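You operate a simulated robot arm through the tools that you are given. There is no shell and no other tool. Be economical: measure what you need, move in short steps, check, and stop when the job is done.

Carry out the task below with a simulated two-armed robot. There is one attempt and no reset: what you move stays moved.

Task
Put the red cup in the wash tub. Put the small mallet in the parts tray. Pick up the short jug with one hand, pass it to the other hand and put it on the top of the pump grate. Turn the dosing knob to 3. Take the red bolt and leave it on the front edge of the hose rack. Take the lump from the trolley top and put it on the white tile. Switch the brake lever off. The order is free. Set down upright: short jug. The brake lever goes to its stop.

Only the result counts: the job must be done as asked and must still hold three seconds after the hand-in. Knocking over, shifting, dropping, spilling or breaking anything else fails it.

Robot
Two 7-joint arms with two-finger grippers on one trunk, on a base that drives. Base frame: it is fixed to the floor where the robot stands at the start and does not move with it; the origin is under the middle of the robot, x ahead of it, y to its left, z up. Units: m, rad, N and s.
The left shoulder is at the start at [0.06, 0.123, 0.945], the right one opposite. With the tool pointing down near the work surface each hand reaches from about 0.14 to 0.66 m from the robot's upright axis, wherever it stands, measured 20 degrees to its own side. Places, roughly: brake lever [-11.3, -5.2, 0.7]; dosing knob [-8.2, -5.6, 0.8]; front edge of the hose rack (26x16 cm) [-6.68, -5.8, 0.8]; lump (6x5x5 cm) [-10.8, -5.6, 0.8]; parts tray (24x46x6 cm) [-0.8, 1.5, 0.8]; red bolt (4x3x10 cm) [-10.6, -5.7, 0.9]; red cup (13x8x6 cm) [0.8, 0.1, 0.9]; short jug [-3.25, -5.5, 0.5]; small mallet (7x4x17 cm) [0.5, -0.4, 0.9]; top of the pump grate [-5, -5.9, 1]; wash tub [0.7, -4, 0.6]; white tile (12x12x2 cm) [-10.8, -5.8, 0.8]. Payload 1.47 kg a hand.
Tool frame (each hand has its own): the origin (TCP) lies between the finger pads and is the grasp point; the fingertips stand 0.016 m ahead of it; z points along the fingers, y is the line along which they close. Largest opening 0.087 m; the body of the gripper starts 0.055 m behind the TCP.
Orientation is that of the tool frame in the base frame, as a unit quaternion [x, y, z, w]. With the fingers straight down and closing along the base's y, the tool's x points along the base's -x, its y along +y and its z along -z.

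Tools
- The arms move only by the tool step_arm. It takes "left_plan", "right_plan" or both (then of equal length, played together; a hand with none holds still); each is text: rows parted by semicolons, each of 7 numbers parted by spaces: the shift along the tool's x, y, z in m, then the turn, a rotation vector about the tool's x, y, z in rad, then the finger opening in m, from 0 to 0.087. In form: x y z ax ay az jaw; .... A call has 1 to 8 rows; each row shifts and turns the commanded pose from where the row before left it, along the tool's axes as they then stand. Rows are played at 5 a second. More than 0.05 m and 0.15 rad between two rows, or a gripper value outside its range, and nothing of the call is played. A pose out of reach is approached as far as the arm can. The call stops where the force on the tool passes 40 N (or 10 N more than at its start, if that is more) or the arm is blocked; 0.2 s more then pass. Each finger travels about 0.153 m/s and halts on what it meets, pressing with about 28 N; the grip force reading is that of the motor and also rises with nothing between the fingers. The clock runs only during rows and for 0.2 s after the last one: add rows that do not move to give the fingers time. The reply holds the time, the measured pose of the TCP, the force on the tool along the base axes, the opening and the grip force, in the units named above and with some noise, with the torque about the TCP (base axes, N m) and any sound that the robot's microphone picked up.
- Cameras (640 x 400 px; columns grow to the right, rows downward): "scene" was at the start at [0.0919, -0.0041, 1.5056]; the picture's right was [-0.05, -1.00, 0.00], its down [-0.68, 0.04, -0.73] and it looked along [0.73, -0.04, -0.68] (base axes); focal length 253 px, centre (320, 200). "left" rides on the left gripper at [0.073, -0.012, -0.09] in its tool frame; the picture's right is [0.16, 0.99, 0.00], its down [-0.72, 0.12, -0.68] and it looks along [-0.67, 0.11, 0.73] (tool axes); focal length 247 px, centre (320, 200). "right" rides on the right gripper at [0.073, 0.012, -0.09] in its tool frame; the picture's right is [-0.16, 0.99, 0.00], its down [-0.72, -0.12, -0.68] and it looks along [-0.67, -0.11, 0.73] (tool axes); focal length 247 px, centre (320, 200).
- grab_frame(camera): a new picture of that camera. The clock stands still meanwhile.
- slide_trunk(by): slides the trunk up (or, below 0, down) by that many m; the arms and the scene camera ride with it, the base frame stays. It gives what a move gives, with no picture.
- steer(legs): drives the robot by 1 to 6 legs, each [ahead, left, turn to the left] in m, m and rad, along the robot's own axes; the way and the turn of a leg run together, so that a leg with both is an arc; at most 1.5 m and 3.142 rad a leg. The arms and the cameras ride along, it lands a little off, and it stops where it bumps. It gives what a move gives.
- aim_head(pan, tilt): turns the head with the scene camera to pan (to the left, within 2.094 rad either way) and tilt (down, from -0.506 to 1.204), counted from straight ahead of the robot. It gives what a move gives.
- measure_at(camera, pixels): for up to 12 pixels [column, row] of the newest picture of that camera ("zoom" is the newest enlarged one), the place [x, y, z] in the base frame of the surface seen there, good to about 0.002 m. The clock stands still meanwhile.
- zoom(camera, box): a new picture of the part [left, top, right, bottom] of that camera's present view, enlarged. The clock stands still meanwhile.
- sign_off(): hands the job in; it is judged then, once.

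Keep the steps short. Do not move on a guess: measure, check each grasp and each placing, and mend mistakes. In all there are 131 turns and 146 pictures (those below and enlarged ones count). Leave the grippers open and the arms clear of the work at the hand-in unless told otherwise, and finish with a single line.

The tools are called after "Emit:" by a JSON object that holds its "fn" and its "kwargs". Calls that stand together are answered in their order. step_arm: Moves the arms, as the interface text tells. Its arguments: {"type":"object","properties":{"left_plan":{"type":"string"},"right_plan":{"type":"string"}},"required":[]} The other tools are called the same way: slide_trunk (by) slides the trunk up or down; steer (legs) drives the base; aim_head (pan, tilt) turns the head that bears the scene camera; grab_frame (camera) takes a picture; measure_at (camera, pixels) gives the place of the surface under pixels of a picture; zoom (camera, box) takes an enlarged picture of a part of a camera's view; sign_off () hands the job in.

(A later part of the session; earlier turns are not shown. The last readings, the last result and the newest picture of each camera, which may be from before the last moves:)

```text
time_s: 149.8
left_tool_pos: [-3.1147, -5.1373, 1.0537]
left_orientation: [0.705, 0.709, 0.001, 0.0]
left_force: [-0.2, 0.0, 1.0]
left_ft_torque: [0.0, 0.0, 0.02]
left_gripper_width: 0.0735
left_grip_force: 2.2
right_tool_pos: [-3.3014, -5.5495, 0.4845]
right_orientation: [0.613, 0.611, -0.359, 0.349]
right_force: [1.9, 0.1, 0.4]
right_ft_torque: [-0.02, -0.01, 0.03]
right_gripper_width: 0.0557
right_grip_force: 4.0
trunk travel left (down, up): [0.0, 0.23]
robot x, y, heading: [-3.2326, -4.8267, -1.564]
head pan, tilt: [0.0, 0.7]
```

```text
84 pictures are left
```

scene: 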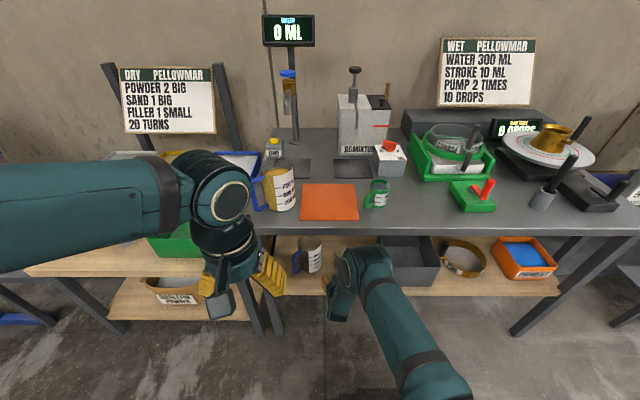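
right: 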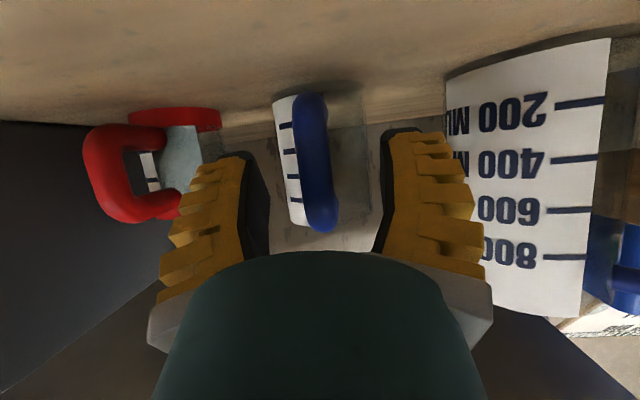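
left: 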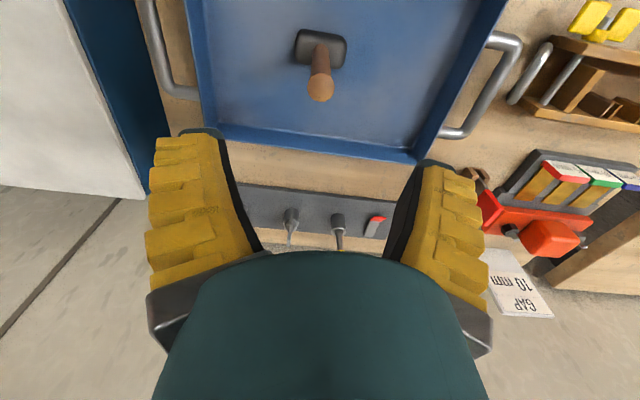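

The handle is between the fingers. Close and check, with no lift yet.

Emit:
{"fn": "step_arm", "kwargs": {"right_plan": "0 0 0 0 0 0 0.03; 0 0 0 0 0 0 0; 0 0 0 0 0 0 0; 0 0 0 0 0 0 0"}}

Emit:
{"fn": "grab_frame", "kwargs": {"camera": "right"}}

```text
time_s: 150.8
left_tool_pos: [-3.1133, -5.1377, 1.0539]
left_orientation: [0.705, 0.71, 0.0, 0.0]
left_force: [-0.2, 0.7, 1.0]
left_ft_torque: [0.02, 0.02, 0.02]
left_gripper_width: 0.0733
left_grip_force: 2.5
right_tool_pos: [-3.3024, -5.5504, 0.4856]
right_orientation: [0.613, 0.611, -0.359, 0.349]
right_force: [0.4, 1.8, 1.5]
right_ft_torque: [0.03, 0.01, 0.06]
right_gripper_width: 0.0061
right_grip_force: 27.9
trunk travel left (down, up): [0.0, 0.23]
robot x, y, heading: [-3.2339, -4.828, -1.567]
head pan, tilt: [0.0, 0.7]
```

```text
83 pictures are left
```

right: 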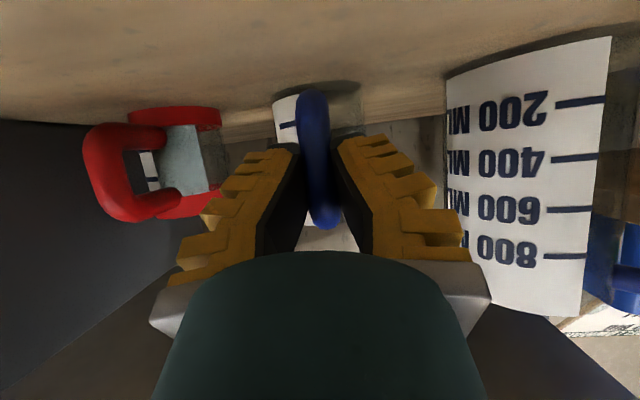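

Handle gripped. Lift 3 cm straight up and check.

Emit:
{"fn": "step_arm", "kwargs": {"right_plan": "-0.013 0 -0.0075 0 0 0 0; -0.013 0 -0.0075 0 0 0 0; 0 0 0 0 0 0 0"}}

Emit:
{"fn": "grab_frame", "kwargs": {"camera": "right"}}

```text
time_s: 151.6
left_tool_pos: [-3.1127, -5.1376, 1.0538]
left_orientation: [0.705, 0.709, 0.0, 0.0]
left_force: [-0.4, -0.1, 0.7]
left_ft_torque: [0.03, -0.01, 0.0]
left_gripper_width: 0.0737
left_grip_force: 2.9
right_tool_pos: [-3.301, -5.5509, 0.5148]
right_orientation: [0.613, 0.611, -0.359, 0.348]
right_force: [-0.5, 0.0, -1.8]
right_ft_torque: [0.09, 0.0, 0.0]
right_gripper_width: 0.0058
right_grip_force: 28.1
trunk travel left (down, up): [0.0, 0.23]
robot x, y, heading: [-3.234, -4.8282, -1.571]
head pan, tilt: [0.0, 0.7]
```

```text
82 pictures are left
```

right: 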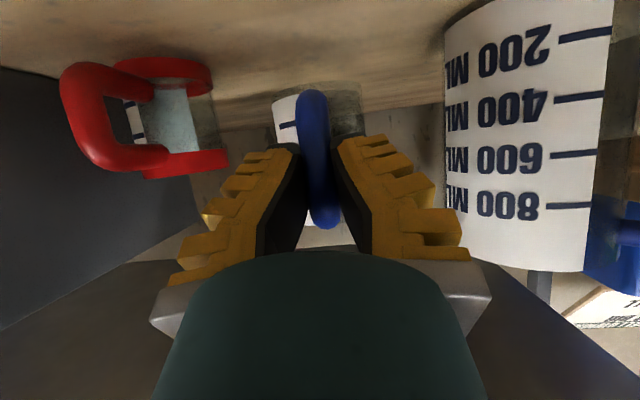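

Lifted cleanly. Drive back 0.3 to bring the jug out from under the table.

Emit:
{"fn": "steer", "kwargs": {"legs": [[-0.15, 0, 0], [-0.15, 0, 0]]}}

Emit:
{"fn": "grab_frame", "kwargs": {"camera": "scene"}}

Emit:
{"fn": "grab_frame", "kwargs": {"camera": "right"}}

```text
time_s: 153.9
left_tool_pos: [-3.1146, -4.8387, 1.0518]
left_orientation: [0.706, 0.708, -0.001, 0.001]
left_force: [0.3, 0.5, 0.3]
left_ft_torque: [-0.06, -0.01, 0.0]
left_gripper_width: 0.0733
left_grip_force: 2.6
right_tool_pos: [-3.3032, -5.2517, 0.5157]
right_orientation: [0.613, 0.61, -0.361, 0.349]
right_force: [0.3, 0.4, -0.6]
right_ft_torque: [0.1, -0.02, 0.01]
right_gripper_width: 0.0062
right_grip_force: 28.0
trunk travel left (down, up): [0.0, 0.23]
robot x, y, heading: [-3.2354, -4.5295, -1.567]
head pan, tilt: [0.0, 0.7]
```

```text
81 pictures are left
```

scene: 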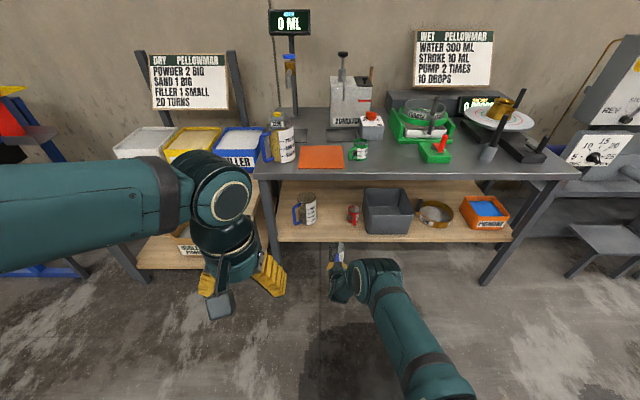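

```text
80 pictures are left
```

right: 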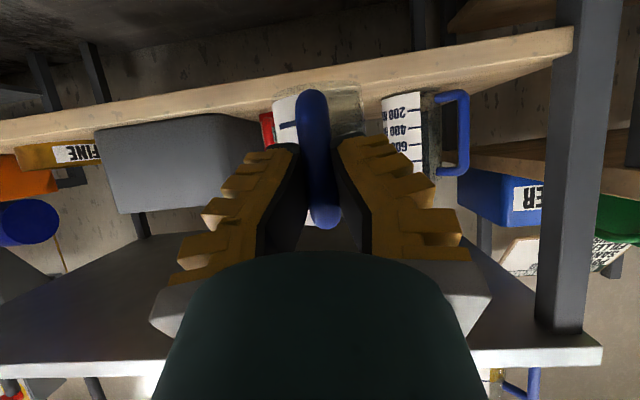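

Jug is out and still upright. Raise the trunk fully, then bring the right hand back/up toward the robot while moving the left hand aside.

Emit:
{"fn": "slide_trunk", "kwargs": {"by": 0.23}}

Emit:
{"fn": "step_arm", "kwargs": {"right_plan": "-0.0026 0.006 -0.039 0 0 0 0; -0.0026 0.006 -0.039 0 0 0 0; -0.0026 0.006 -0.039 0 0 0 0; -0.0026 0.006 -0.039 0 0 0 0; -0.0026 0.006 -0.039 0 0 0 0; -0.0026 0.006 -0.039 0 0 0 0; -0.0026 0.006 -0.039 0 0 0 0; -0.0026 0.006 -0.039 0 0 0 0", "left_plan": "0 0.015 0 0 0 0 0.087; 0 0.015 0 0 0 0 0.087; 0 0.015 0 0 0 0 0.087; 0 0.015 0 0 0 0 0.087; 0 0.015 0 0 0 0 0.087; 0 0.015 0 0 0 0 0.087; 0 0 0 0 0 0 0.087; 0 0 0 0 0 0 0.087"}}

Emit:
{"fn": "grab_frame", "kwargs": {"camera": "scene"}}

Emit:
{"fn": "grab_frame", "kwargs": {"camera": "left"}}

```text
time_s: 156.3
left_tool_pos: [-3.1149, -4.8403, 1.2837]
left_orientation: [0.706, 0.708, 0.0, -0.001]
left_force: [0.8, 0.6, -0.1]
left_ft_torque: [0.01, 0.0, -0.01]
left_gripper_width: 0.0735
left_grip_force: 2.6
right_tool_pos: [-3.3034, -5.253, 0.7449]
right_orientation: [0.613, 0.611, -0.359, 0.349]
right_force: [-0.5, -0.8, -1.8]
right_ft_torque: [0.11, 0.03, 0.03]
right_gripper_width: 0.0061
right_grip_force: 28.1
trunk travel left (down, up): [-0.23, 0.0]
robot x, y, heading: [-3.2362, -4.5282, -1.569]
head pan, tilt: [0.0, 0.7]
```

```text
time_s: 158.1
left_tool_pos: [-3.0251, -4.8404, 1.2831]
left_orientation: [0.706, 0.709, 0.0, 0.0]
left_force: [0.2, 0.2, 0.0]
left_ft_torque: [0.02, 0.02, 0.02]
left_gripper_width: 0.0868
left_grip_force: 0.0
right_tool_pos: [-3.25, -4.9918, 0.9189]
right_orientation: [0.613, 0.611, -0.36, 0.348]
right_force: [0.2, 0.4, -1.1]
right_ft_torque: [0.1, -0.01, 0.01]
right_gripper_width: 0.0061
right_grip_force: 27.9
trunk travel left (down, up): [-0.23, 0.0]
robot x, y, heading: [-3.232, -4.5278, -1.576]
head pan, tilt: [0.0, 0.7]
```

```text
79 pictures are left
```

scene: 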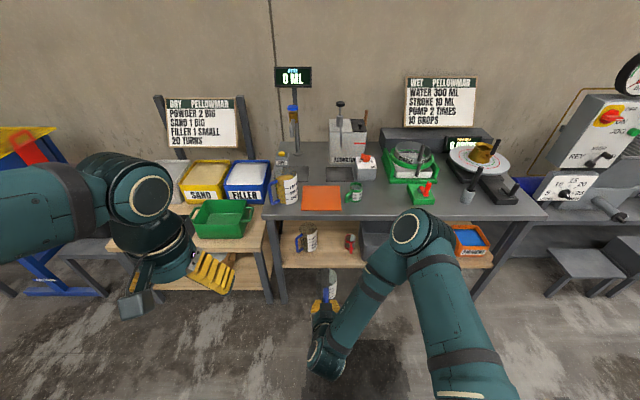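

```text
78 pictures are left
```

left: 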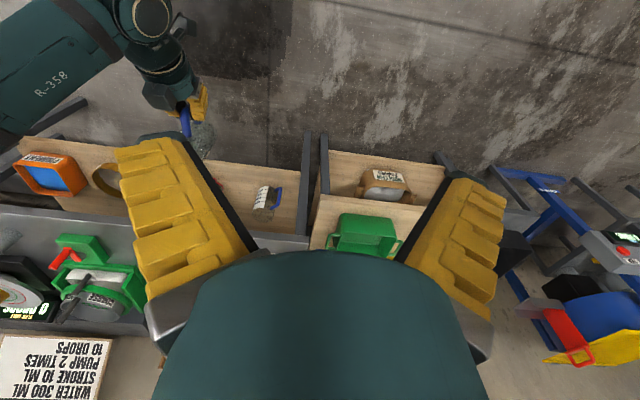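

The jug is at scene (330,285). Zoom to measure its rim and tilt.

Emit:
{"fn": "zoom", "kwargs": {"camera": "scene", "box": [290, 250, 370, 310]}}

Emit:
{"fn": "measure_at", "kwargs": {"camera": "zoom", "pixels": [[305, 170], [270, 180], [360, 180], [280, 290], [350, 290], [310, 350], [325, 140], [240, 330], [330, 230], [345, 215]]}}

Emit:
{"fn": "zoom", "kwargs": {"camera": "left", "box": [130, 60, 250, 170]}}

```text
6.67 times, centred on (330, 280) of scene
```

zoom: 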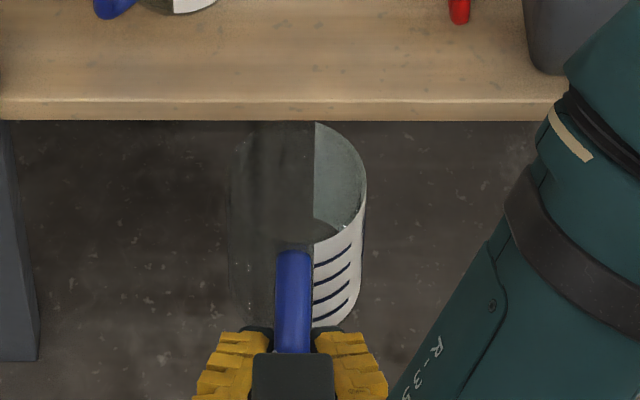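

```text
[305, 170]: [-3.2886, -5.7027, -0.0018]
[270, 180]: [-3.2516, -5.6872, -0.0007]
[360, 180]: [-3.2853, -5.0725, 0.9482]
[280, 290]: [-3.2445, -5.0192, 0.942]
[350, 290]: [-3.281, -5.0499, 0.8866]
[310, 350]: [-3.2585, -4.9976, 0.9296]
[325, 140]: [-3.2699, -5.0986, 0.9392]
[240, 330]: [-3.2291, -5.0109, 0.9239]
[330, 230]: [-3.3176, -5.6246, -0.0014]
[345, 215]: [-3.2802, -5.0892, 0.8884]
```

```text
3.64 times, centred on (190, 115) of left
```

zoom: 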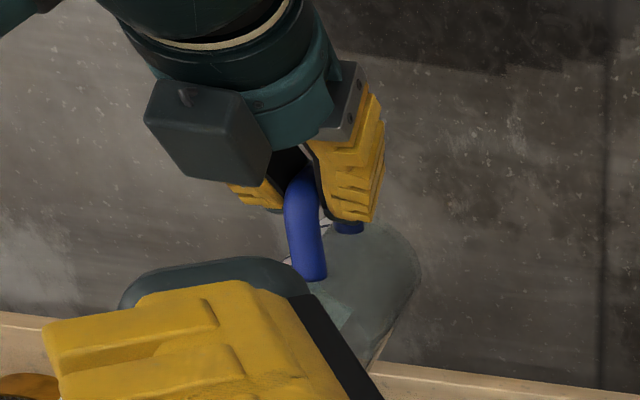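

Jug centre ≈(-3.251, -5.064), diameter 0.07, rim ≈0.95. Check where the right forearm/elbow is relative to the left hand's coming place.

Emit:
{"fn": "measure_at", "kwargs": {"camera": "scene", "pixels": [[410, 228], [395, 245], [380, 270], [360, 295], [340, 330], [400, 212], [330, 355], [430, 240]]}}

```text
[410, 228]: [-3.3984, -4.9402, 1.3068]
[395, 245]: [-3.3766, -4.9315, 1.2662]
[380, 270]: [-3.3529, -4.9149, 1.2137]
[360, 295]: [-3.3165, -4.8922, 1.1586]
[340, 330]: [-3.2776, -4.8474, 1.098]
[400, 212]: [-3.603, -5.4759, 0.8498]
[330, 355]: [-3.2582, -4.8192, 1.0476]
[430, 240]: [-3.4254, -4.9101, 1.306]
```

The forearm lies behind y≈-4.93, so there's room. Move the left hand forward first, then right above the jug.

Emit:
{"fn": "step_arm", "kwargs": {"left_plan": "-0.045 0 0.015 0 0 0 0.087; -0.045 0 0.015 0 0 0 0.087; -0.045 0 0.015 0 0 0 0.087; -0.045 0 0.015 0 0 0 0.087; -0.045 0 0.015 0 0 0 0.087; 0 -0.045 0.01 0 0 0 0.087; 0 -0.045 0.01 0 0 0 0.087; 0 -0.045 0.01 0 0 0 0.087"}}

Emit:
{"fn": "grab_frame", "kwargs": {"camera": "left"}}

Emit:
{"fn": "grab_frame", "kwargs": {"camera": "scene"}}

```text
time_s: 159.9
left_tool_pos: [-3.1615, -5.0654, 1.1784]
left_orientation: [0.706, 0.708, 0.001, 0.001]
left_force: [0.4, 0.0, 0.5]
left_ft_torque: [-0.01, 0.02, -0.03]
left_gripper_width: 0.0869
left_grip_force: 0.0
right_tool_pos: [-3.2515, -4.993, 0.9177]
right_orientation: [0.614, 0.61, -0.359, 0.349]
right_force: [-0.3, 0.1, -1.6]
right_ft_torque: [0.1, -0.01, 0.05]
right_gripper_width: 0.0059
right_grip_force: 28.2
trunk travel left (down, up): [-0.23, 0.0]
robot x, y, heading: [-3.2371, -4.5321, -1.566]
head pan, tilt: [0.0, 0.7]
```

```text
75 pictures are left
```

left: 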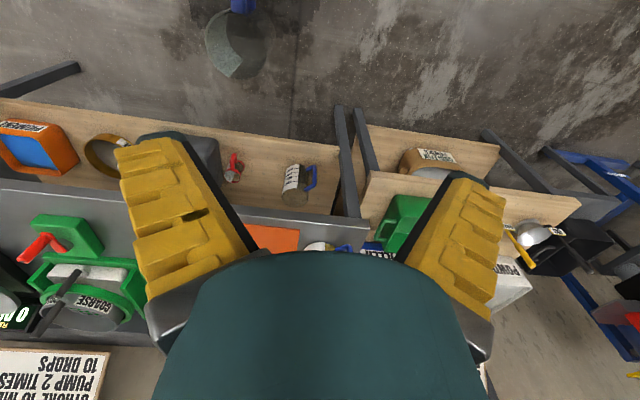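

```text
74 pictures are left
```

scene: 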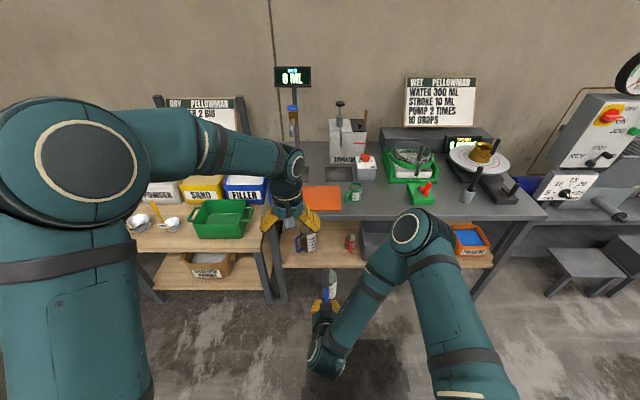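

The jug's open top is seen in the left view at (238,42). Move right 0.089 over it and look.

Emit:
{"fn": "step_arm", "kwargs": {"left_plan": "0 -0.045 0.02 0 0 0 0.087; 0 -0.044 0.02 0 0 0 0.087; 0 0 0.02 0 0 0 0.087; 0 0 0 0 0 0 0.087"}}

Emit:
{"fn": "grab_frame", "kwargs": {"camera": "left"}}

```text
time_s: 160.9
left_tool_pos: [-3.25, -5.0648, 1.1173]
left_orientation: [0.705, 0.709, 0.0, 0.0]
left_force: [-0.2, -0.3, 0.4]
left_ft_torque: [-0.01, 0.0, 0.04]
left_gripper_width: 0.0872
left_grip_force: 0.1
right_tool_pos: [-3.251, -4.9925, 0.9194]
right_orientation: [0.614, 0.611, -0.359, 0.348]
right_force: [0.8, 0.4, 0.1]
right_ft_torque: [0.1, 0.01, -0.02]
right_gripper_width: 0.0059
right_grip_force: 27.9
trunk travel left (down, up): [-0.23, 0.0]
robot x, y, heading: [-3.234, -4.5306, -1.57]
head pan, tilt: [0.0, 0.7]
```

```text
73 pictures are left
```

left: 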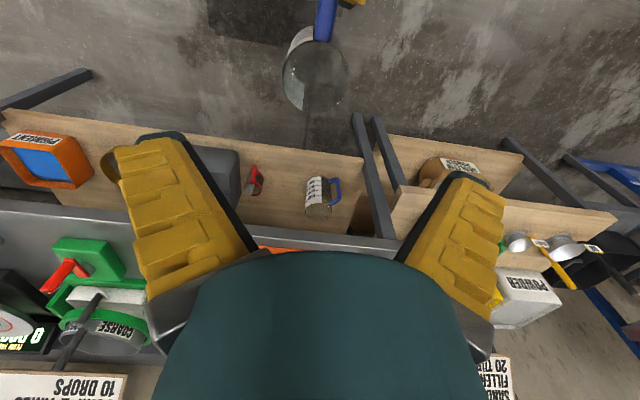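

Emit:
{"fn": "zoom", "kwargs": {"camera": "left", "box": [255, 0, 375, 120]}}

Emit:
{"fn": "measure_at", "kwargs": {"camera": "zoom", "pixels": [[150, 215], [215, 320], [265, 350], [350, 215], [260, 145], [160, 290], [325, 290], [250, 260]]}}

```text
3.33 times, centred on (315, 60) of left
```

zoom: 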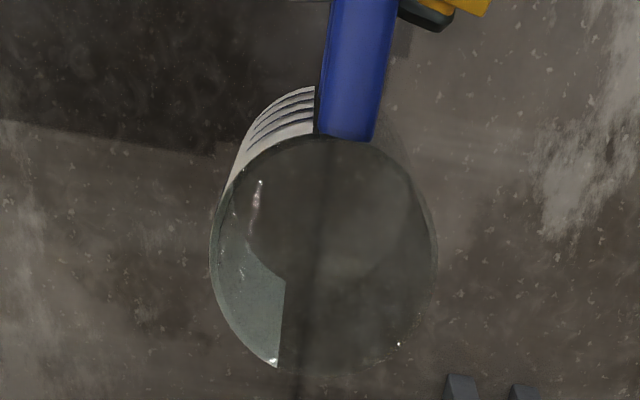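

```text
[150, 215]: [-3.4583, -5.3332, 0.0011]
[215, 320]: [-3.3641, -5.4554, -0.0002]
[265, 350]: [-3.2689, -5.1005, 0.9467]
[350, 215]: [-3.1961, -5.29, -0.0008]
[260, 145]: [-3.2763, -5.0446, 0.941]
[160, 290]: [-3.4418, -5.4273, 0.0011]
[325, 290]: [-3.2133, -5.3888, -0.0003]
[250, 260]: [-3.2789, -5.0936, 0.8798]
```

Emit:
{"fn": "measure_at", "kwargs": {"camera": "zoom", "pixels": [[213, 255], [213, 265], [218, 290], [240, 335], [275, 364], [216, 240], [232, 190], [345, 130]]}}

```text
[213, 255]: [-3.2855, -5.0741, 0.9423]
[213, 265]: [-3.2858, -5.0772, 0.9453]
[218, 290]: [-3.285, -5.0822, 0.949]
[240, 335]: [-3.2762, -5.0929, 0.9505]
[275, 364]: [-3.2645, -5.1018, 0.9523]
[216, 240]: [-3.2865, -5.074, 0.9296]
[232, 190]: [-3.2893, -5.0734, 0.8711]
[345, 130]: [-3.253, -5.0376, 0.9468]
```

Rim centre (-3.2545, -5.072), diameter ≈0.063. Shift and descend to z≈0.93.

Emit:
{"fn": "step_arm", "kwargs": {"left_plan": "-0.007 -0.0045 0.045 0 0 0 0.087; 0 0 0.045 0 0 0 0.087; 0 0 0.04 0 0 0 0.087; 0 0 0.03 0 0 0 0.087; 0 0 0.027 0 0 0 0.087"}}

Emit:
{"fn": "grab_frame", "kwargs": {"camera": "left"}}

Emit:
{"fn": "zoom", "kwargs": {"camera": "scene", "box": [250, 180, 450, 390]}}

```text
time_s: 162.1
left_tool_pos: [-3.2538, -5.0744, 0.9294]
left_orientation: [0.706, 0.708, 0.0, 0.0]
left_force: [-0.6, 0.6, 0.6]
left_ft_torque: [0.0, -0.02, 0.01]
left_gripper_width: 0.0868
left_grip_force: 0.1
right_tool_pos: [-3.2516, -4.9922, 0.9171]
right_orientation: [0.614, 0.611, -0.359, 0.348]
right_force: [0.3, -0.9, -0.8]
right_ft_torque: [0.1, 0.01, -0.02]
right_gripper_width: 0.006
right_grip_force: 27.9
trunk travel left (down, up): [-0.23, 0.0]
robot x, y, heading: [-3.2382, -4.5282, -1.569]
head pan, tilt: [0.0, 0.7]
```

```text
71 pictures are left
```

left: 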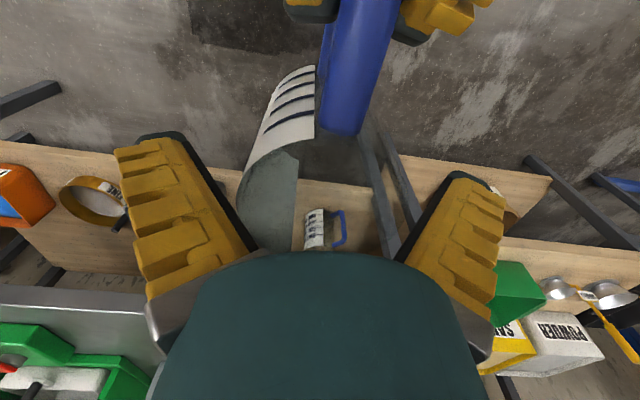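

```text
1.90 times, centred on (350, 285) of scene
```

zoom: 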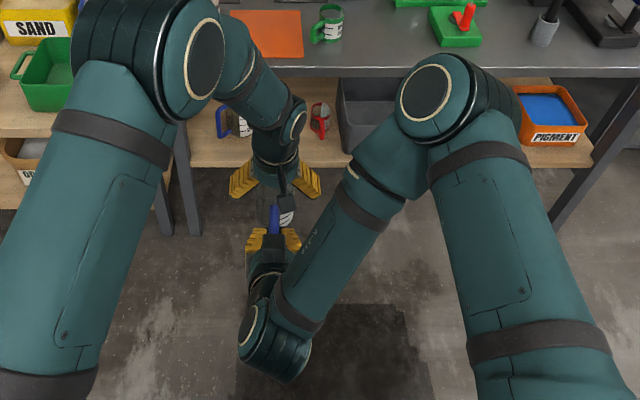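

The jug's body is between the left fingers. Close the left hand, then check forces before releasing the right.

Emit:
{"fn": "step_arm", "kwargs": {"left_plan": "0 0 0 0 0 0 0.075; 0 0 0 0 0 0 0.06; 0 0 0 0 0 0 0.05; 0 0 0 0 0 0 0.05"}}

Emit:
{"fn": "grab_frame", "kwargs": {"camera": "left"}}

```text
time_s: 163.1
left_tool_pos: [-3.252, -5.073, 0.9312]
left_orientation: [0.705, 0.709, 0.0, -0.001]
left_force: [0.5, -3.0, -7.5]
left_ft_torque: [-0.33, 0.01, -0.09]
left_gripper_width: 0.0718
left_grip_force: 28.2
right_tool_pos: [-3.2504, -4.9915, 0.9189]
right_orientation: [0.614, 0.61, -0.36, 0.348]
right_force: [0.0, 3.7, 7.2]
right_ft_torque: [-0.35, -0.03, 0.0]
right_gripper_width: 0.0061
right_grip_force: 27.3
trunk travel left (down, up): [-0.23, 0.0]
robot x, y, heading: [-3.2323, -4.5254, -1.567]
head pan, tilt: [0.0, 0.7]
```

```text
69 pictures are left
```

left: 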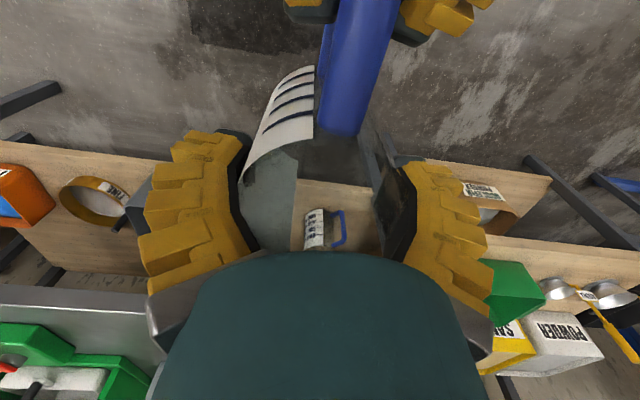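

The left grips firmly (28 N). Open the right and withdraw it backward along its fingers.

Emit:
{"fn": "step_arm", "kwargs": {"right_plan": "0 0 0 0 0 0 0.03; 0 0 0 0 0 0 0.05; 0 0 0 0 0 0 0.05; 0 0 -0.03 0 0 0 0.05; 0 0 -0.03 0 0 0 0.05"}}

Emit:
{"fn": "grab_frame", "kwargs": {"camera": "left"}}

Emit:
{"fn": "grab_frame", "kwargs": {"camera": "right"}}

```text
time_s: 164.3
left_tool_pos: [-3.2528, -5.0743, 0.9309]
left_orientation: [0.706, 0.708, 0.0, -0.001]
left_force: [0.6, 0.4, 0.7]
left_ft_torque: [0.0, -0.02, 0.02]
left_gripper_width: 0.0713
left_grip_force: 27.5
right_tool_pos: [-3.2499, -4.9401, 0.9482]
right_orientation: [0.614, 0.61, -0.359, 0.348]
right_force: [0.6, -0.5, 0.8]
right_ft_torque: [0.01, 0.04, 0.02]
right_gripper_width: 0.0551
right_grip_force: 3.4
trunk travel left (down, up): [-0.23, 0.0]
robot x, y, heading: [-3.2366, -4.5286, -1.567]
head pan, tilt: [0.0, 0.7]
```

```text
68 pictures are left
```

left: 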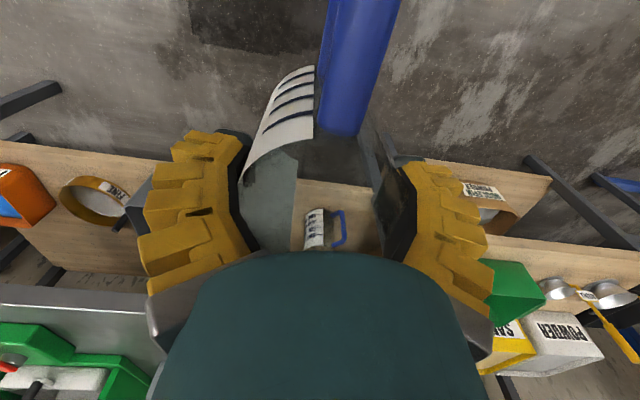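

```text
67 pictures are left
```

right: 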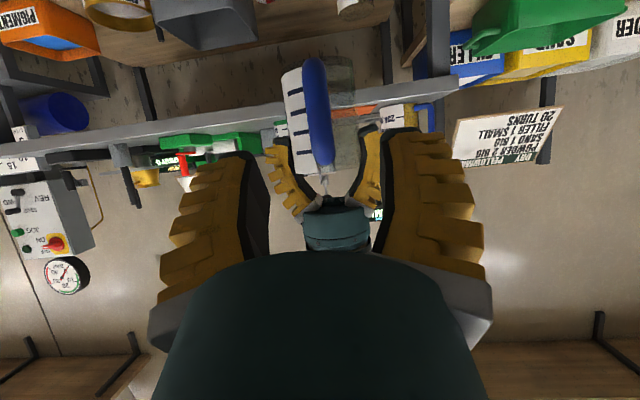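

Handover done. Move the left (jug) up and left while the right moves away to its side.

Emit:
{"fn": "step_arm", "kwargs": {"left_plan": "0 0 -0.04 0 0 0 0.05; 0 0.01 -0.04 0 0 0 0.05; 0 0.03 -0.03 0 0 0 0.05; 0 0.04 0 0 0 0 0.05; 0.02 0.035 0 0 0 0 0.05; 0.04 0 0 0 0 0 0.05; 0.04 0 0 0 0 0 0.05; 0.04 0 0 0 0 0 0.05", "right_plan": "0 0 -0.01 0 0 0 0.05; 0 -0.04 0 0 0 0 0.05; 0 -0.04 0 0 0 0 0.05; 0 -0.04 0 0 0 0 0.05; 0 -0.04 0 0 0 0 0.05; 0 0 0 0 0.15 0 0.05; 0 0 0 0 0.15 0 0.05; 0 0 0 0 0.15 0 0.05"}}

Emit:
{"fn": "grab_frame", "kwargs": {"camera": "scene"}}

```text
time_s: 166.1
left_tool_pos: [-3.1388, -4.9311, 1.0409]
left_orientation: [0.706, 0.708, -0.001, 0.0]
left_force: [0.1, -0.1, -2.1]
left_ft_torque: [-0.01, 0.01, -0.01]
left_gripper_width: 0.0712
left_grip_force: 27.8
right_tool_pos: [-3.3381, -4.9424, 0.945]
right_orientation: [0.679, 0.673, -0.213, 0.203]
right_force: [-0.1, 0.8, 0.8]
right_ft_torque: [-0.06, 0.02, -0.01]
right_gripper_width: 0.0553
right_grip_force: 4.1
right hand out of reach, approached as far as the arm can: row 3, 4, 5, 6
trunk travel left (down, up): [-0.23, 0.0]
robot x, y, heading: [-3.2342, -4.5303, -1.57]
head pan, tilt: [0.0, 0.7]
```

```text
66 pictures are left
```

scene: 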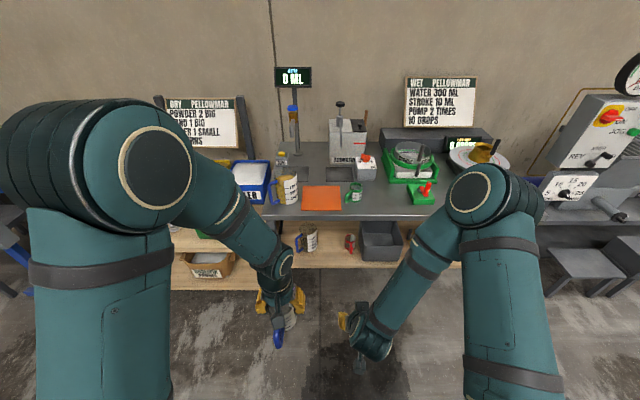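

Finish levelling the right hand, then strafe right toward the pump station.

Emit:
{"fn": "step_arm", "kwargs": {"right_plan": "0 -0.02 -0.02 0 0.15 0 0.087; 0 -0.02 -0.02 0 0.15 0 0.087; 0 -0.02 -0.02 0 0.15 0 0.087; 0 -0.02 -0.03 0 0.147 0 0.087; 0 0 -0.04 0 0 0 0.087; 0 0 -0.04 0 0 0 0.087"}}

Emit:
{"fn": "steer", "kwargs": {"legs": [[0.02, -1.45, 0]]}}

Emit:
{"fn": "aim_head", "kwargs": {"pan": -0.2, "tilt": 0.5}}

Emit:
{"fn": "grab_frame", "kwargs": {"camera": "scene"}}

```text
time_s: 167.5
left_tool_pos: [-3.1373, -4.9326, 1.0416]
left_orientation: [0.706, 0.708, 0.0, 0.001]
left_force: [0.0, -0.4, -2.3]
left_ft_torque: [-0.01, -0.02, 0.0]
left_gripper_width: 0.0712
left_grip_force: 27.6
right_tool_pos: [-3.4159, -4.911, 1.1111]
right_orientation: [0.71, 0.704, -0.004, -0.004]
right_force: [0.5, 0.6, 0.3]
right_ft_torque: [-0.02, -0.04, 0.01]
right_gripper_width: 0.087
right_grip_force: 0.1
trunk travel left (down, up): [-0.23, 0.0]
robot x, y, heading: [-3.2309, -4.5285, -1.569]
head pan, tilt: [0.0, 0.7]
```

```text
time_s: 180.3
left_tool_pos: [-4.5802, -4.9544, 1.0404]
left_orientation: [0.707, 0.707, 0.0, -0.001]
left_force: [-0.3, -0.1, -0.7]
left_ft_torque: [0.03, 0.0, 0.02]
left_gripper_width: 0.0702
left_grip_force: 27.6
right_tool_pos: [-4.8567, -4.9319, 1.1104]
right_orientation: [0.712, 0.702, -0.004, -0.003]
right_force: [0.8, -0.1, -0.1]
right_ft_torque: [-0.01, -0.02, 0.02]
right_gripper_width: 0.0869
right_grip_force: 0.0
trunk travel left (down, up): [-0.23, 0.0]
robot x, y, heading: [-4.6767, -4.5521, -1.575]
head pan, tilt: [0.0, 0.7]
```

```text
time_s: 181.1
left_tool_pos: [-4.5805, -4.9547, 1.0405]
left_orientation: [0.707, 0.707, 0.0, 0.0]
left_force: [0.4, -0.7, -1.6]
left_ft_torque: [-0.02, -0.03, 0.03]
left_gripper_width: 0.0703
left_grip_force: 28.5
right_tool_pos: [-4.8564, -4.9324, 1.1112]
right_orientation: [0.712, 0.702, -0.003, -0.004]
right_force: [0.2, 0.1, 0.1]
right_ft_torque: [0.03, 0.0, 0.02]
right_gripper_width: 0.0871
right_grip_force: 0.0
trunk travel left (down, up): [-0.23, 0.0]
robot x, y, heading: [-4.6724, -4.5467, -1.574]
head pan, tilt: [-0.201, 0.499]
```

```text
65 pictures are left
```

scene: 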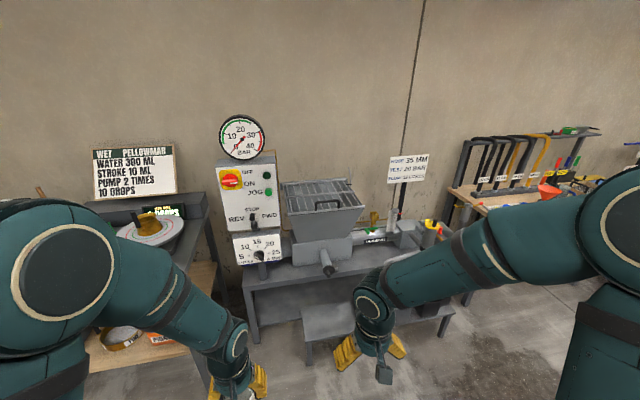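

The pump hopper's grate is at scene (320,195). Zoom and measure.

Emit:
{"fn": "zoom", "kwargs": {"camera": "scene", "box": [260, 160, 390, 250]}}

Emit:
{"fn": "measure_at", "kwargs": {"camera": "zoom", "pixels": [[120, 110], [430, 90], [140, 230], [500, 210], [300, 110], [330, 170], [280, 200], [390, 215], [250, 140], [400, 130], [300, 330], [340, 220]]}}

Emit:
{"fn": "measure_at", "kwargs": {"camera": "scene", "pixels": [[325, 265], [340, 315], [250, 200], [260, 260]]}}

```text
4.44 times, centred on (325, 205) of scene
```

zoom: 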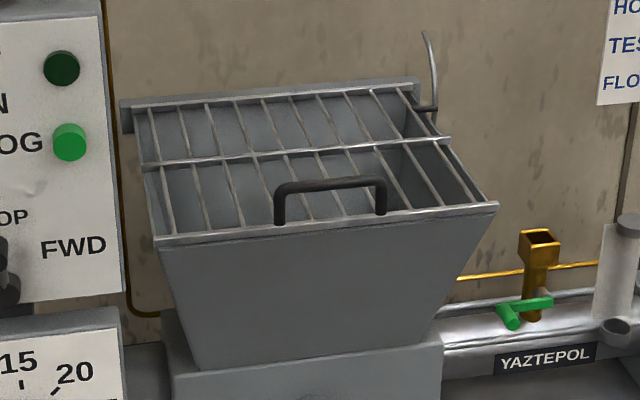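

```text
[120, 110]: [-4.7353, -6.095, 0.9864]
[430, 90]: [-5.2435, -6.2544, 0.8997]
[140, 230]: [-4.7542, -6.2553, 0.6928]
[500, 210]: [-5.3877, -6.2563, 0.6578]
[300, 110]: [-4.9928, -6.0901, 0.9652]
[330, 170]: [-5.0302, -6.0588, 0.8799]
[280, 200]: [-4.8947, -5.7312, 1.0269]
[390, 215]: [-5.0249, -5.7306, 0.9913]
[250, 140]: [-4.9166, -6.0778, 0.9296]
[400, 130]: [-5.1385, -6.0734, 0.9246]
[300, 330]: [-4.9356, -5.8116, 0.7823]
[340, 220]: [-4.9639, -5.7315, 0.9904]
```

```text
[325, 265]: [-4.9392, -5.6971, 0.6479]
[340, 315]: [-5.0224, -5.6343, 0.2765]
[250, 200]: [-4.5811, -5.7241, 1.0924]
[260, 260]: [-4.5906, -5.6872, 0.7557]
```

Grate: y -5.73…-6.09, x -4.74…-5.13, z≈0.99, with a black handle at the front (to z 1.03). I'll set the jug at about (-4.98, -5.9). Drive to (-5.12, -5.1) and re-measure.

Emit:
{"fn": "steer", "kwargs": {"legs": [[0, -0.44, 0], [0.52, 0, 0]]}}

Emit:
{"fn": "aim_head", "kwargs": {"pan": 0.1, "tilt": 0.6}}

Emit:
{"fn": "grab_frame", "kwargs": {"camera": "scene"}}

Emit:
{"fn": "grab_frame", "kwargs": {"camera": "left"}}

```text
time_s: 188.1
left_tool_pos: [-5.0248, -5.4825, 1.0401]
left_orientation: [0.709, 0.705, 0.001, 0.0]
left_force: [0.2, 0.1, -1.2]
left_ft_torque: [0.0, 0.01, 0.03]
left_gripper_width: 0.07
left_grip_force: 27.4
right_tool_pos: [-5.3025, -5.4594, 1.1102]
right_orientation: [0.714, 0.7, -0.004, -0.003]
right_force: [1.2, 0.1, 0.0]
right_ft_torque: [0.02, 0.01, 0.0]
right_gripper_width: 0.0868
right_grip_force: 0.1
trunk travel left (down, up): [-0.23, 0.0]
robot x, y, heading: [-5.1164, -5.0776, -1.577]
head pan, tilt: [-0.201, 0.499]
```

```text
time_s: 188.9
left_tool_pos: [-5.0248, -5.4823, 1.0391]
left_orientation: [0.709, 0.706, 0.0, 0.0]
left_force: [0.6, 0.0, -1.5]
left_ft_torque: [-0.03, 0.01, 0.01]
left_gripper_width: 0.0696
left_grip_force: 28.0
right_tool_pos: [-5.3014, -5.4589, 1.1106]
right_orientation: [0.714, 0.7, -0.005, -0.003]
right_force: [-0.8, 0.0, -0.2]
right_ft_torque: [0.03, -0.01, -0.01]
right_gripper_width: 0.087
right_grip_force: 0.0
trunk travel left (down, up): [-0.23, 0.0]
robot x, y, heading: [-5.1192, -5.0782, -1.576]
head pan, tilt: [0.099, 0.6]
```

```text
63 pictures are left
```

scene: 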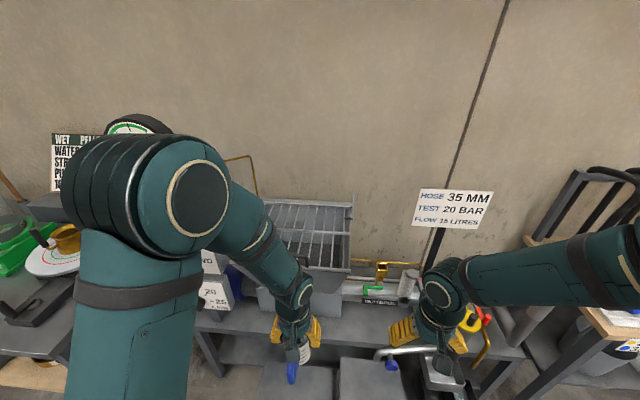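

```text
62 pictures are left
```

left: 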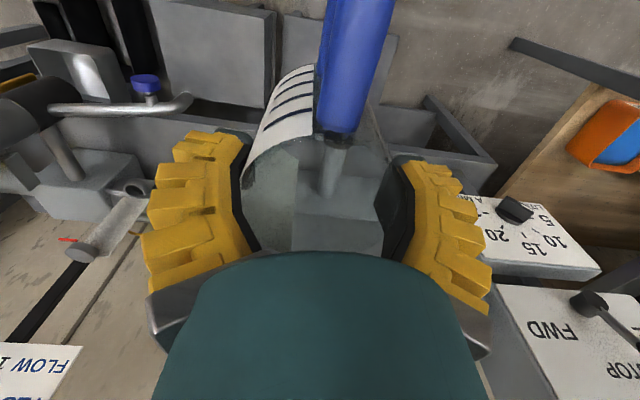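

Raise the left hand 0.1 for clearance over the grate handle. Measure the stool and grate bars first.

Emit:
{"fn": "measure_at", "kwargs": {"camera": "scene", "pixels": [[330, 388], [375, 365], [310, 205], [310, 233], [325, 268], [345, 268], [290, 265], [320, 233], [400, 320], [345, 330]]}}

Emit:
{"fn": "step_arm", "kwargs": {"left_plan": "0 0 -0.04 0 0 0 0.05; 0 0 -0.04 0 0 0 0.05; 0 0 -0.03 0 0 0 0.05"}}

Emit:
{"fn": "zoom", "kwargs": {"camera": "scene", "box": [240, 180, 380, 290]}}

```text
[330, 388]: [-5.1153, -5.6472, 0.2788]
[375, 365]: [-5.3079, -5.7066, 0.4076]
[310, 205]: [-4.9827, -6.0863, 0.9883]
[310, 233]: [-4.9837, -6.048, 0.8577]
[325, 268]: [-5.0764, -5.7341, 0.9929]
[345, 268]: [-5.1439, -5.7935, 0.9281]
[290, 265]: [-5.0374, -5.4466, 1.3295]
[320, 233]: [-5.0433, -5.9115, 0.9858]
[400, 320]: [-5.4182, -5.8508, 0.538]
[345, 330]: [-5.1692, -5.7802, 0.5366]
```

```text
time_s: 189.7
left_tool_pos: [-5.0257, -5.4815, 1.1501]
left_orientation: [0.709, 0.705, 0.0, 0.001]
left_force: [-0.1, 0.5, -1.1]
left_ft_torque: [-0.02, 0.02, 0.0]
left_gripper_width: 0.0694
left_grip_force: 27.8
right_tool_pos: [-5.3015, -5.4589, 1.1101]
right_orientation: [0.714, 0.701, -0.004, -0.003]
right_force: [-0.9, -0.1, -0.6]
right_ft_torque: [-0.01, 0.0, 0.01]
right_gripper_width: 0.0869
right_grip_force: 0.0
trunk travel left (down, up): [-0.23, 0.0]
robot x, y, heading: [-5.118, -5.0779, -1.576]
head pan, tilt: [0.099, 0.6]
```

```text
3.64 times, centred on (310, 235) of scene
```

zoom: 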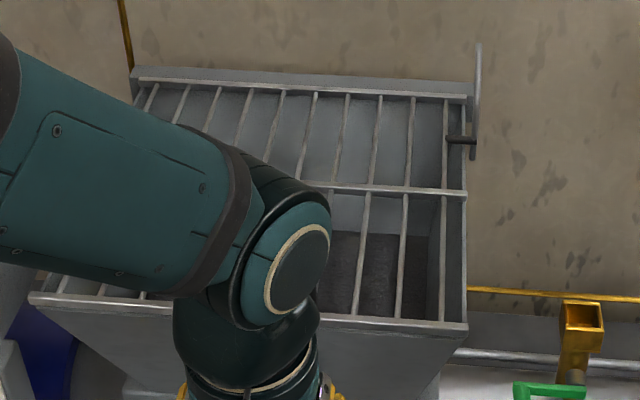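

Mid cross-bar at y≈-5.91, z≈0.986. Drive ahead 0.2 (stool front ≈-5.6), then extend the left arm over the grate.

Emit:
{"fn": "steer", "kwargs": {"legs": [[0.2, 0, 0.005]]}}

Emit:
{"fn": "step_arm", "kwargs": {"left_plan": "-0.045 0 0 0 0 0 0.05; -0.045 0 0 0 0 0 0.05; -0.045 0.01 0 0 0 0 0.05; -0.045 0.01 0 0 0 0 0.05; -0.035 0.01 0 0 0 0 0.05; 0 0 0 0 0 0 0.05"}}

Emit:
{"fn": "grab_frame", "kwargs": {"camera": "left"}}

Emit:
{"fn": "grab_frame", "kwargs": {"camera": "scene"}}

```text
time_s: 191.2
left_tool_pos: [-5.0248, -5.6378, 1.1512]
left_orientation: [0.706, 0.708, 0.0, 0.0]
left_force: [0.8, -0.3, -0.4]
left_ft_torque: [-0.02, 0.0, -0.03]
left_gripper_width: 0.0693
left_grip_force: 27.8
right_tool_pos: [-5.3015, -5.6153, 1.1095]
right_orientation: [0.712, 0.703, -0.004, -0.003]
right_force: [-0.1, -0.3, -0.5]
right_ft_torque: [0.05, -0.02, -0.01]
right_gripper_width: 0.0872
right_grip_force: 0.1
trunk travel left (down, up): [-0.23, 0.0]
robot x, y, heading: [-5.1191, -5.2288, -1.571]
head pan, tilt: [0.099, 0.6]
stopped in leg 1: the robot was blocked; the commanded pose is now the measured one
```

```text
time_s: 192.6
left_tool_pos: [-4.9937, -5.8513, 1.1513]
left_orientation: [0.706, 0.708, 0.0, 0.0]
left_force: [-0.6, 0.9, -1.2]
left_ft_torque: [0.01, 0.01, -0.03]
left_gripper_width: 0.0695
left_grip_force: 28.3
right_tool_pos: [-5.3007, -5.6138, 1.1108]
right_orientation: [0.712, 0.703, -0.005, -0.003]
right_force: [-0.4, -0.3, -0.2]
right_ft_torque: [0.02, -0.04, -0.01]
right_gripper_width: 0.087
right_grip_force: 0.2
trunk travel left (down, up): [-0.23, 0.0]
robot x, y, heading: [-5.1226, -5.229, -1.573]
head pan, tilt: [0.099, 0.6]
```

```text
60 pictures are left
```

left: 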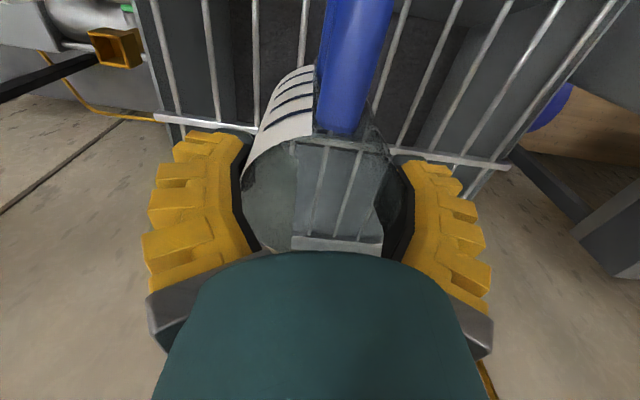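

```text
59 pictures are left
```

scene: 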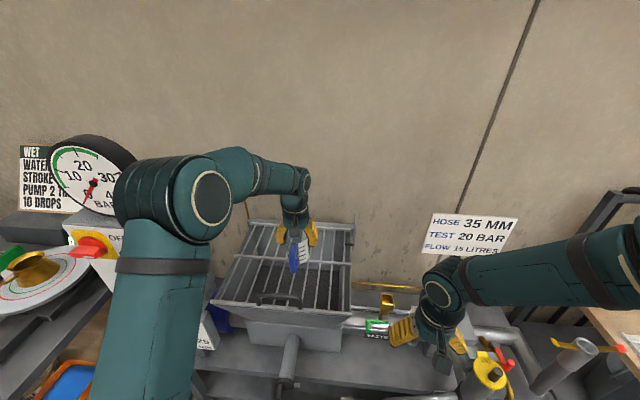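

Move 0.054 further forward, then lower toward expected contact at z≈1.07.

Emit:
{"fn": "step_arm", "kwargs": {"left_plan": "-0.03 0 0 0 0 0 0.05; -0.024 0 0 0 0 0 0.05; 0 0 0.03 0 0 0 0.05; 0 0 0.025 0 0 0 0.05; 0 0 0.012 0 0 0 0.05; 0 0 0.006 0 0 0 0.05"}}

Emit:
{"fn": "grab_frame", "kwargs": {"camera": "left"}}

Emit:
{"fn": "zoom", "kwargs": {"camera": "scene", "box": [230, 190, 370, 320]}}

```text
time_s: 194.0
left_tool_pos: [-4.9936, -5.9061, 1.0768]
left_orientation: [0.707, 0.708, 0.001, 0.0]
left_force: [-0.1, -0.3, -1.2]
left_ft_torque: [0.0, -0.02, 0.0]
left_gripper_width: 0.0691
left_grip_force: 28.2
right_tool_pos: [-5.3005, -5.6155, 1.1106]
right_orientation: [0.712, 0.702, -0.005, -0.003]
right_force: [0.3, -0.6, 0.8]
right_ft_torque: [0.02, 0.0, -0.03]
right_gripper_width: 0.087
right_grip_force: 0.0
trunk travel left (down, up): [-0.23, 0.0]
robot x, y, heading: [-5.1173, -5.2321, -1.567]
head pan, tilt: [0.099, 0.6]
```

```text
58 pictures are left
```

left: 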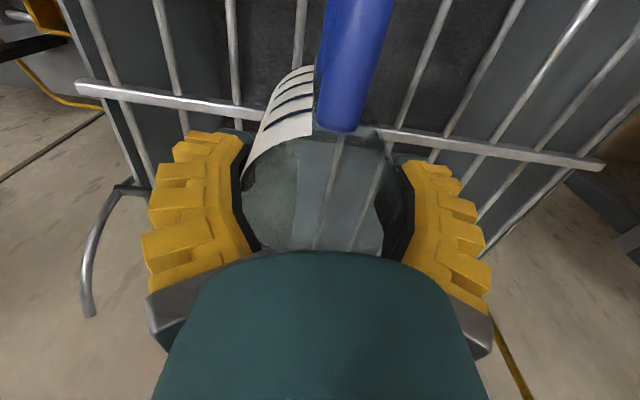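

```text
3.08 times, centred on (300, 255) of scene
```

zoom: 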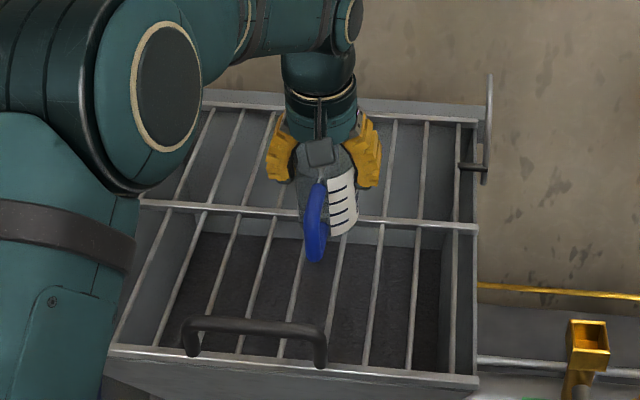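

Good place over the cross-bar. Lower in 4 mm steps until contact.

Emit:
{"fn": "step_arm", "kwargs": {"left_plan": "0 0 0.004 0 0 0 0.05; 0 0 0.004 0 0 0 0.05; 0 0 0.003 0 0 0 0.05"}}

```text
time_s: 194.8
left_tool_pos: [-4.9939, -5.907, 1.0658]
left_orientation: [0.706, 0.708, 0.0, 0.0]
left_force: [-0.1, -0.3, -2.1]
left_ft_torque: [-0.02, -0.01, 0.03]
left_gripper_width: 0.0696
left_grip_force: 27.9
right_tool_pos: [-5.3015, -5.6147, 1.1102]
right_orientation: [0.712, 0.702, -0.004, -0.003]
right_force: [-0.5, 0.2, 0.0]
right_ft_torque: [0.0, -0.01, -0.01]
right_gripper_width: 0.0872
right_grip_force: 0.0
trunk travel left (down, up): [-0.23, 0.0]
robot x, y, heading: [-5.1203, -5.2296, -1.573]
head pan, tilt: [0.099, 0.6]
```

Emit:
{"fn": "step_arm", "kwargs": {"left_plan": "0 0 0.004 0 0 0 0.05; 0 0 0.003 0 0 0 0.05; 0 0 0.003 0 0 0 0.05"}}

Emit:
{"fn": "zoom", "kwargs": {"camera": "scene", "box": [270, 210, 340, 270]}}

```text
time_s: 195.6
left_tool_pos: [-4.9944, -5.9073, 1.0606]
left_orientation: [0.707, 0.708, -0.004, 0.003]
left_force: [-0.2, -9.7, 32.9]
left_ft_torque: [0.25, -0.01, 0.05]
left_gripper_width: 0.0707
left_grip_force: 27.4
right_tool_pos: [-5.2996, -5.6123, 1.1111]
right_orientation: [0.712, 0.702, -0.005, -0.002]
right_force: [0.3, 0.4, 0.2]
right_ft_torque: [0.02, 0.0, -0.02]
right_gripper_width: 0.087
right_grip_force: 0.0
trunk travel left (down, up): [-0.23, 0.0]
robot x, y, heading: [-5.1206, -5.2327, -1.576]
head pan, tilt: [0.099, 0.6]
```

```text
6.67 times, centred on (305, 240) of scene
```

zoom: 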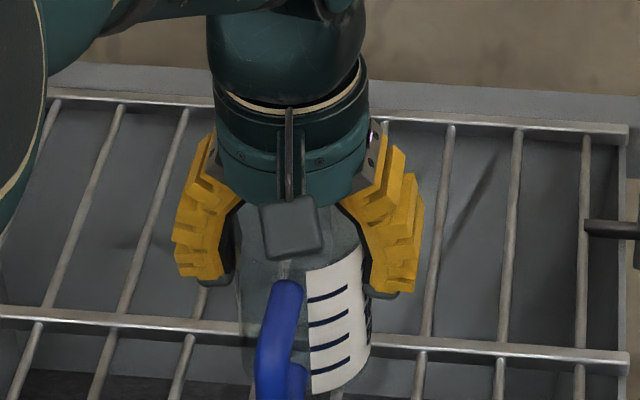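

Contact made (33 N). Ease 3 mm, open and lift straight up.

Emit:
{"fn": "step_arm", "kwargs": {"left_plan": "0 0 -0.003 0 0 0 0.05; 0 0 0 0 0 0 0.078; 0 0 0 0 0 0 0.087; 0 0 0 0 0 0 0.087; 0 0 -0.02 0 0 0 0.087; 0 0 -0.04 0 0 0 0.087; 0 0 -0.045 0 0 0 0.087; 0 0 -0.045 0 0 0 0.087"}}

Emit:
{"fn": "grab_frame", "kwargs": {"camera": "left"}}

Emit:
{"fn": "zoom", "kwargs": {"camera": "scene", "box": [250, 190, 370, 300]}}

```text
time_s: 197.4
left_tool_pos: [-4.9933, -5.9044, 1.2102]
left_orientation: [0.707, 0.708, -0.001, 0.0]
left_force: [-0.5, -0.6, -1.0]
left_ft_torque: [0.01, 0.03, 0.01]
left_gripper_width: 0.087
left_grip_force: 0.0
right_tool_pos: [-5.3003, -5.6136, 1.11]
right_orientation: [0.712, 0.702, -0.004, -0.003]
right_force: [0.2, -0.2, -0.1]
right_ft_torque: [0.0, 0.0, 0.0]
right_gripper_width: 0.0869
right_grip_force: 0.1
trunk travel left (down, up): [-0.23, 0.0]
robot x, y, heading: [-5.1198, -5.2319, -1.57]
head pan, tilt: [0.099, 0.6]
```

```text
55 pictures are left
```

left: 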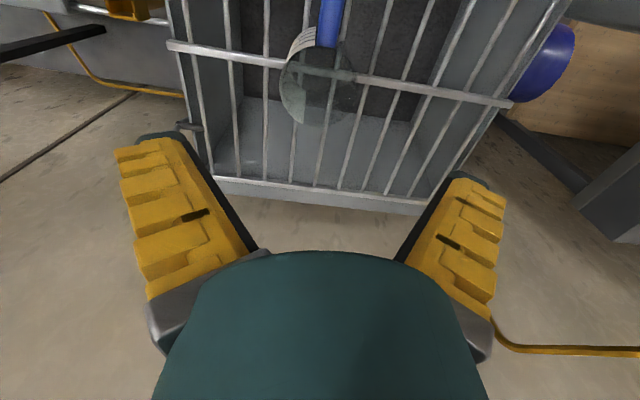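

```text
3.64 times, centred on (310, 245) of scene
```

zoom: 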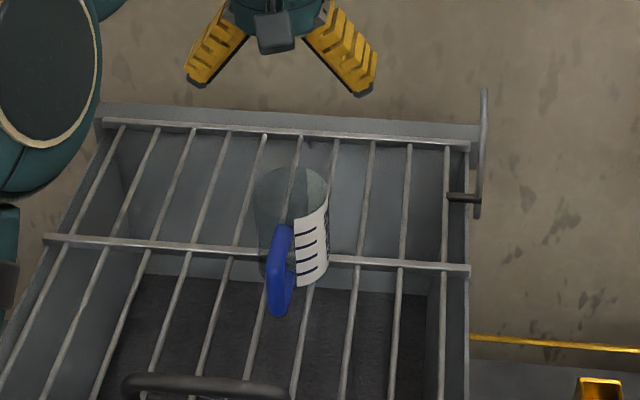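

The jug stands upright on the grate. Retract the left arm, back off and look along the wall to the right.

Emit:
{"fn": "step_arm", "kwargs": {"left_plan": "0.045 0 0 0 0 0 0.087; 0.045 0 0 0 0 0 0.087; 0.045 0 0 0 0 0 0.087; 0.045 0 0 0 0 0 0.087; 0.045 0 0 0 0 0 0.087; 0.045 0 0 0 0 0 0.087"}}

Emit:
{"fn": "steer", "kwargs": {"legs": [[-0.65, 0, 0]]}}

Emit:
{"fn": "aim_head", "kwargs": {"pan": -0.95, "tilt": 0.45}}

Emit:
{"fn": "grab_frame", "kwargs": {"camera": "scene"}}

```text
time_s: 198.8
left_tool_pos: [-4.9947, -5.6331, 1.2085]
left_orientation: [0.707, 0.707, -0.001, 0.0]
left_force: [0.4, -0.1, -0.1]
left_ft_torque: [-0.05, 0.0, -0.01]
left_gripper_width: 0.0869
left_grip_force: 0.2
right_tool_pos: [-5.2999, -5.6126, 1.1116]
right_orientation: [0.712, 0.702, -0.005, -0.002]
right_force: [-0.7, 0.3, -0.7]
right_ft_torque: [0.03, 0.02, -0.01]
right_gripper_width: 0.0871
right_grip_force: 0.1
trunk travel left (down, up): [-0.23, 0.0]
robot x, y, heading: [-5.1234, -5.2331, -1.572]
head pan, tilt: [0.099, 0.6]
```

```text
time_s: 202.4
left_tool_pos: [-4.9939, -4.987, 1.2088]
left_orientation: [0.706, 0.708, 0.0, 0.001]
left_force: [-0.8, -0.4, -0.4]
left_ft_torque: [0.0, 0.01, -0.02]
left_gripper_width: 0.0869
left_grip_force: 0.1
right_tool_pos: [-5.3001, -4.9637, 1.1098]
right_orientation: [0.712, 0.702, -0.005, -0.003]
right_force: [-0.5, 0.5, 0.5]
right_ft_torque: [-0.02, 0.0, -0.01]
right_gripper_width: 0.087
right_grip_force: 0.0
trunk travel left (down, up): [-0.23, 0.0]
robot x, y, heading: [-5.1199, -4.5815, -1.57]
head pan, tilt: [0.099, 0.6]
```

```text
time_s: 203.7
left_tool_pos: [-4.9949, -4.9861, 1.2096]
left_orientation: [0.707, 0.707, 0.0, 0.0]
left_force: [0.5, 0.5, 0.3]
left_ft_torque: [0.02, 0.03, -0.02]
left_gripper_width: 0.0871
left_grip_force: 0.1
right_tool_pos: [-5.3003, -4.9663, 1.1102]
right_orientation: [0.712, 0.702, -0.004, -0.003]
right_force: [0.3, -0.3, 0.2]
right_ft_torque: [-0.03, 0.0, -0.01]
right_gripper_width: 0.0869
right_grip_force: 0.1
trunk travel left (down, up): [-0.23, 0.0]
robot x, y, heading: [-5.1189, -4.5815, -1.572]
head pan, tilt: [-0.949, 0.45]
```

```text
53 pictures are left
```

scene: 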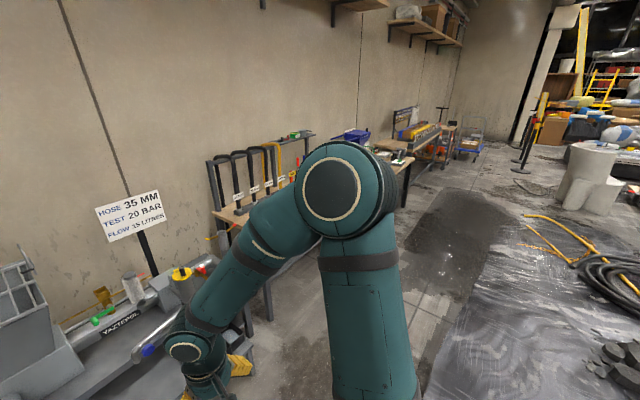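

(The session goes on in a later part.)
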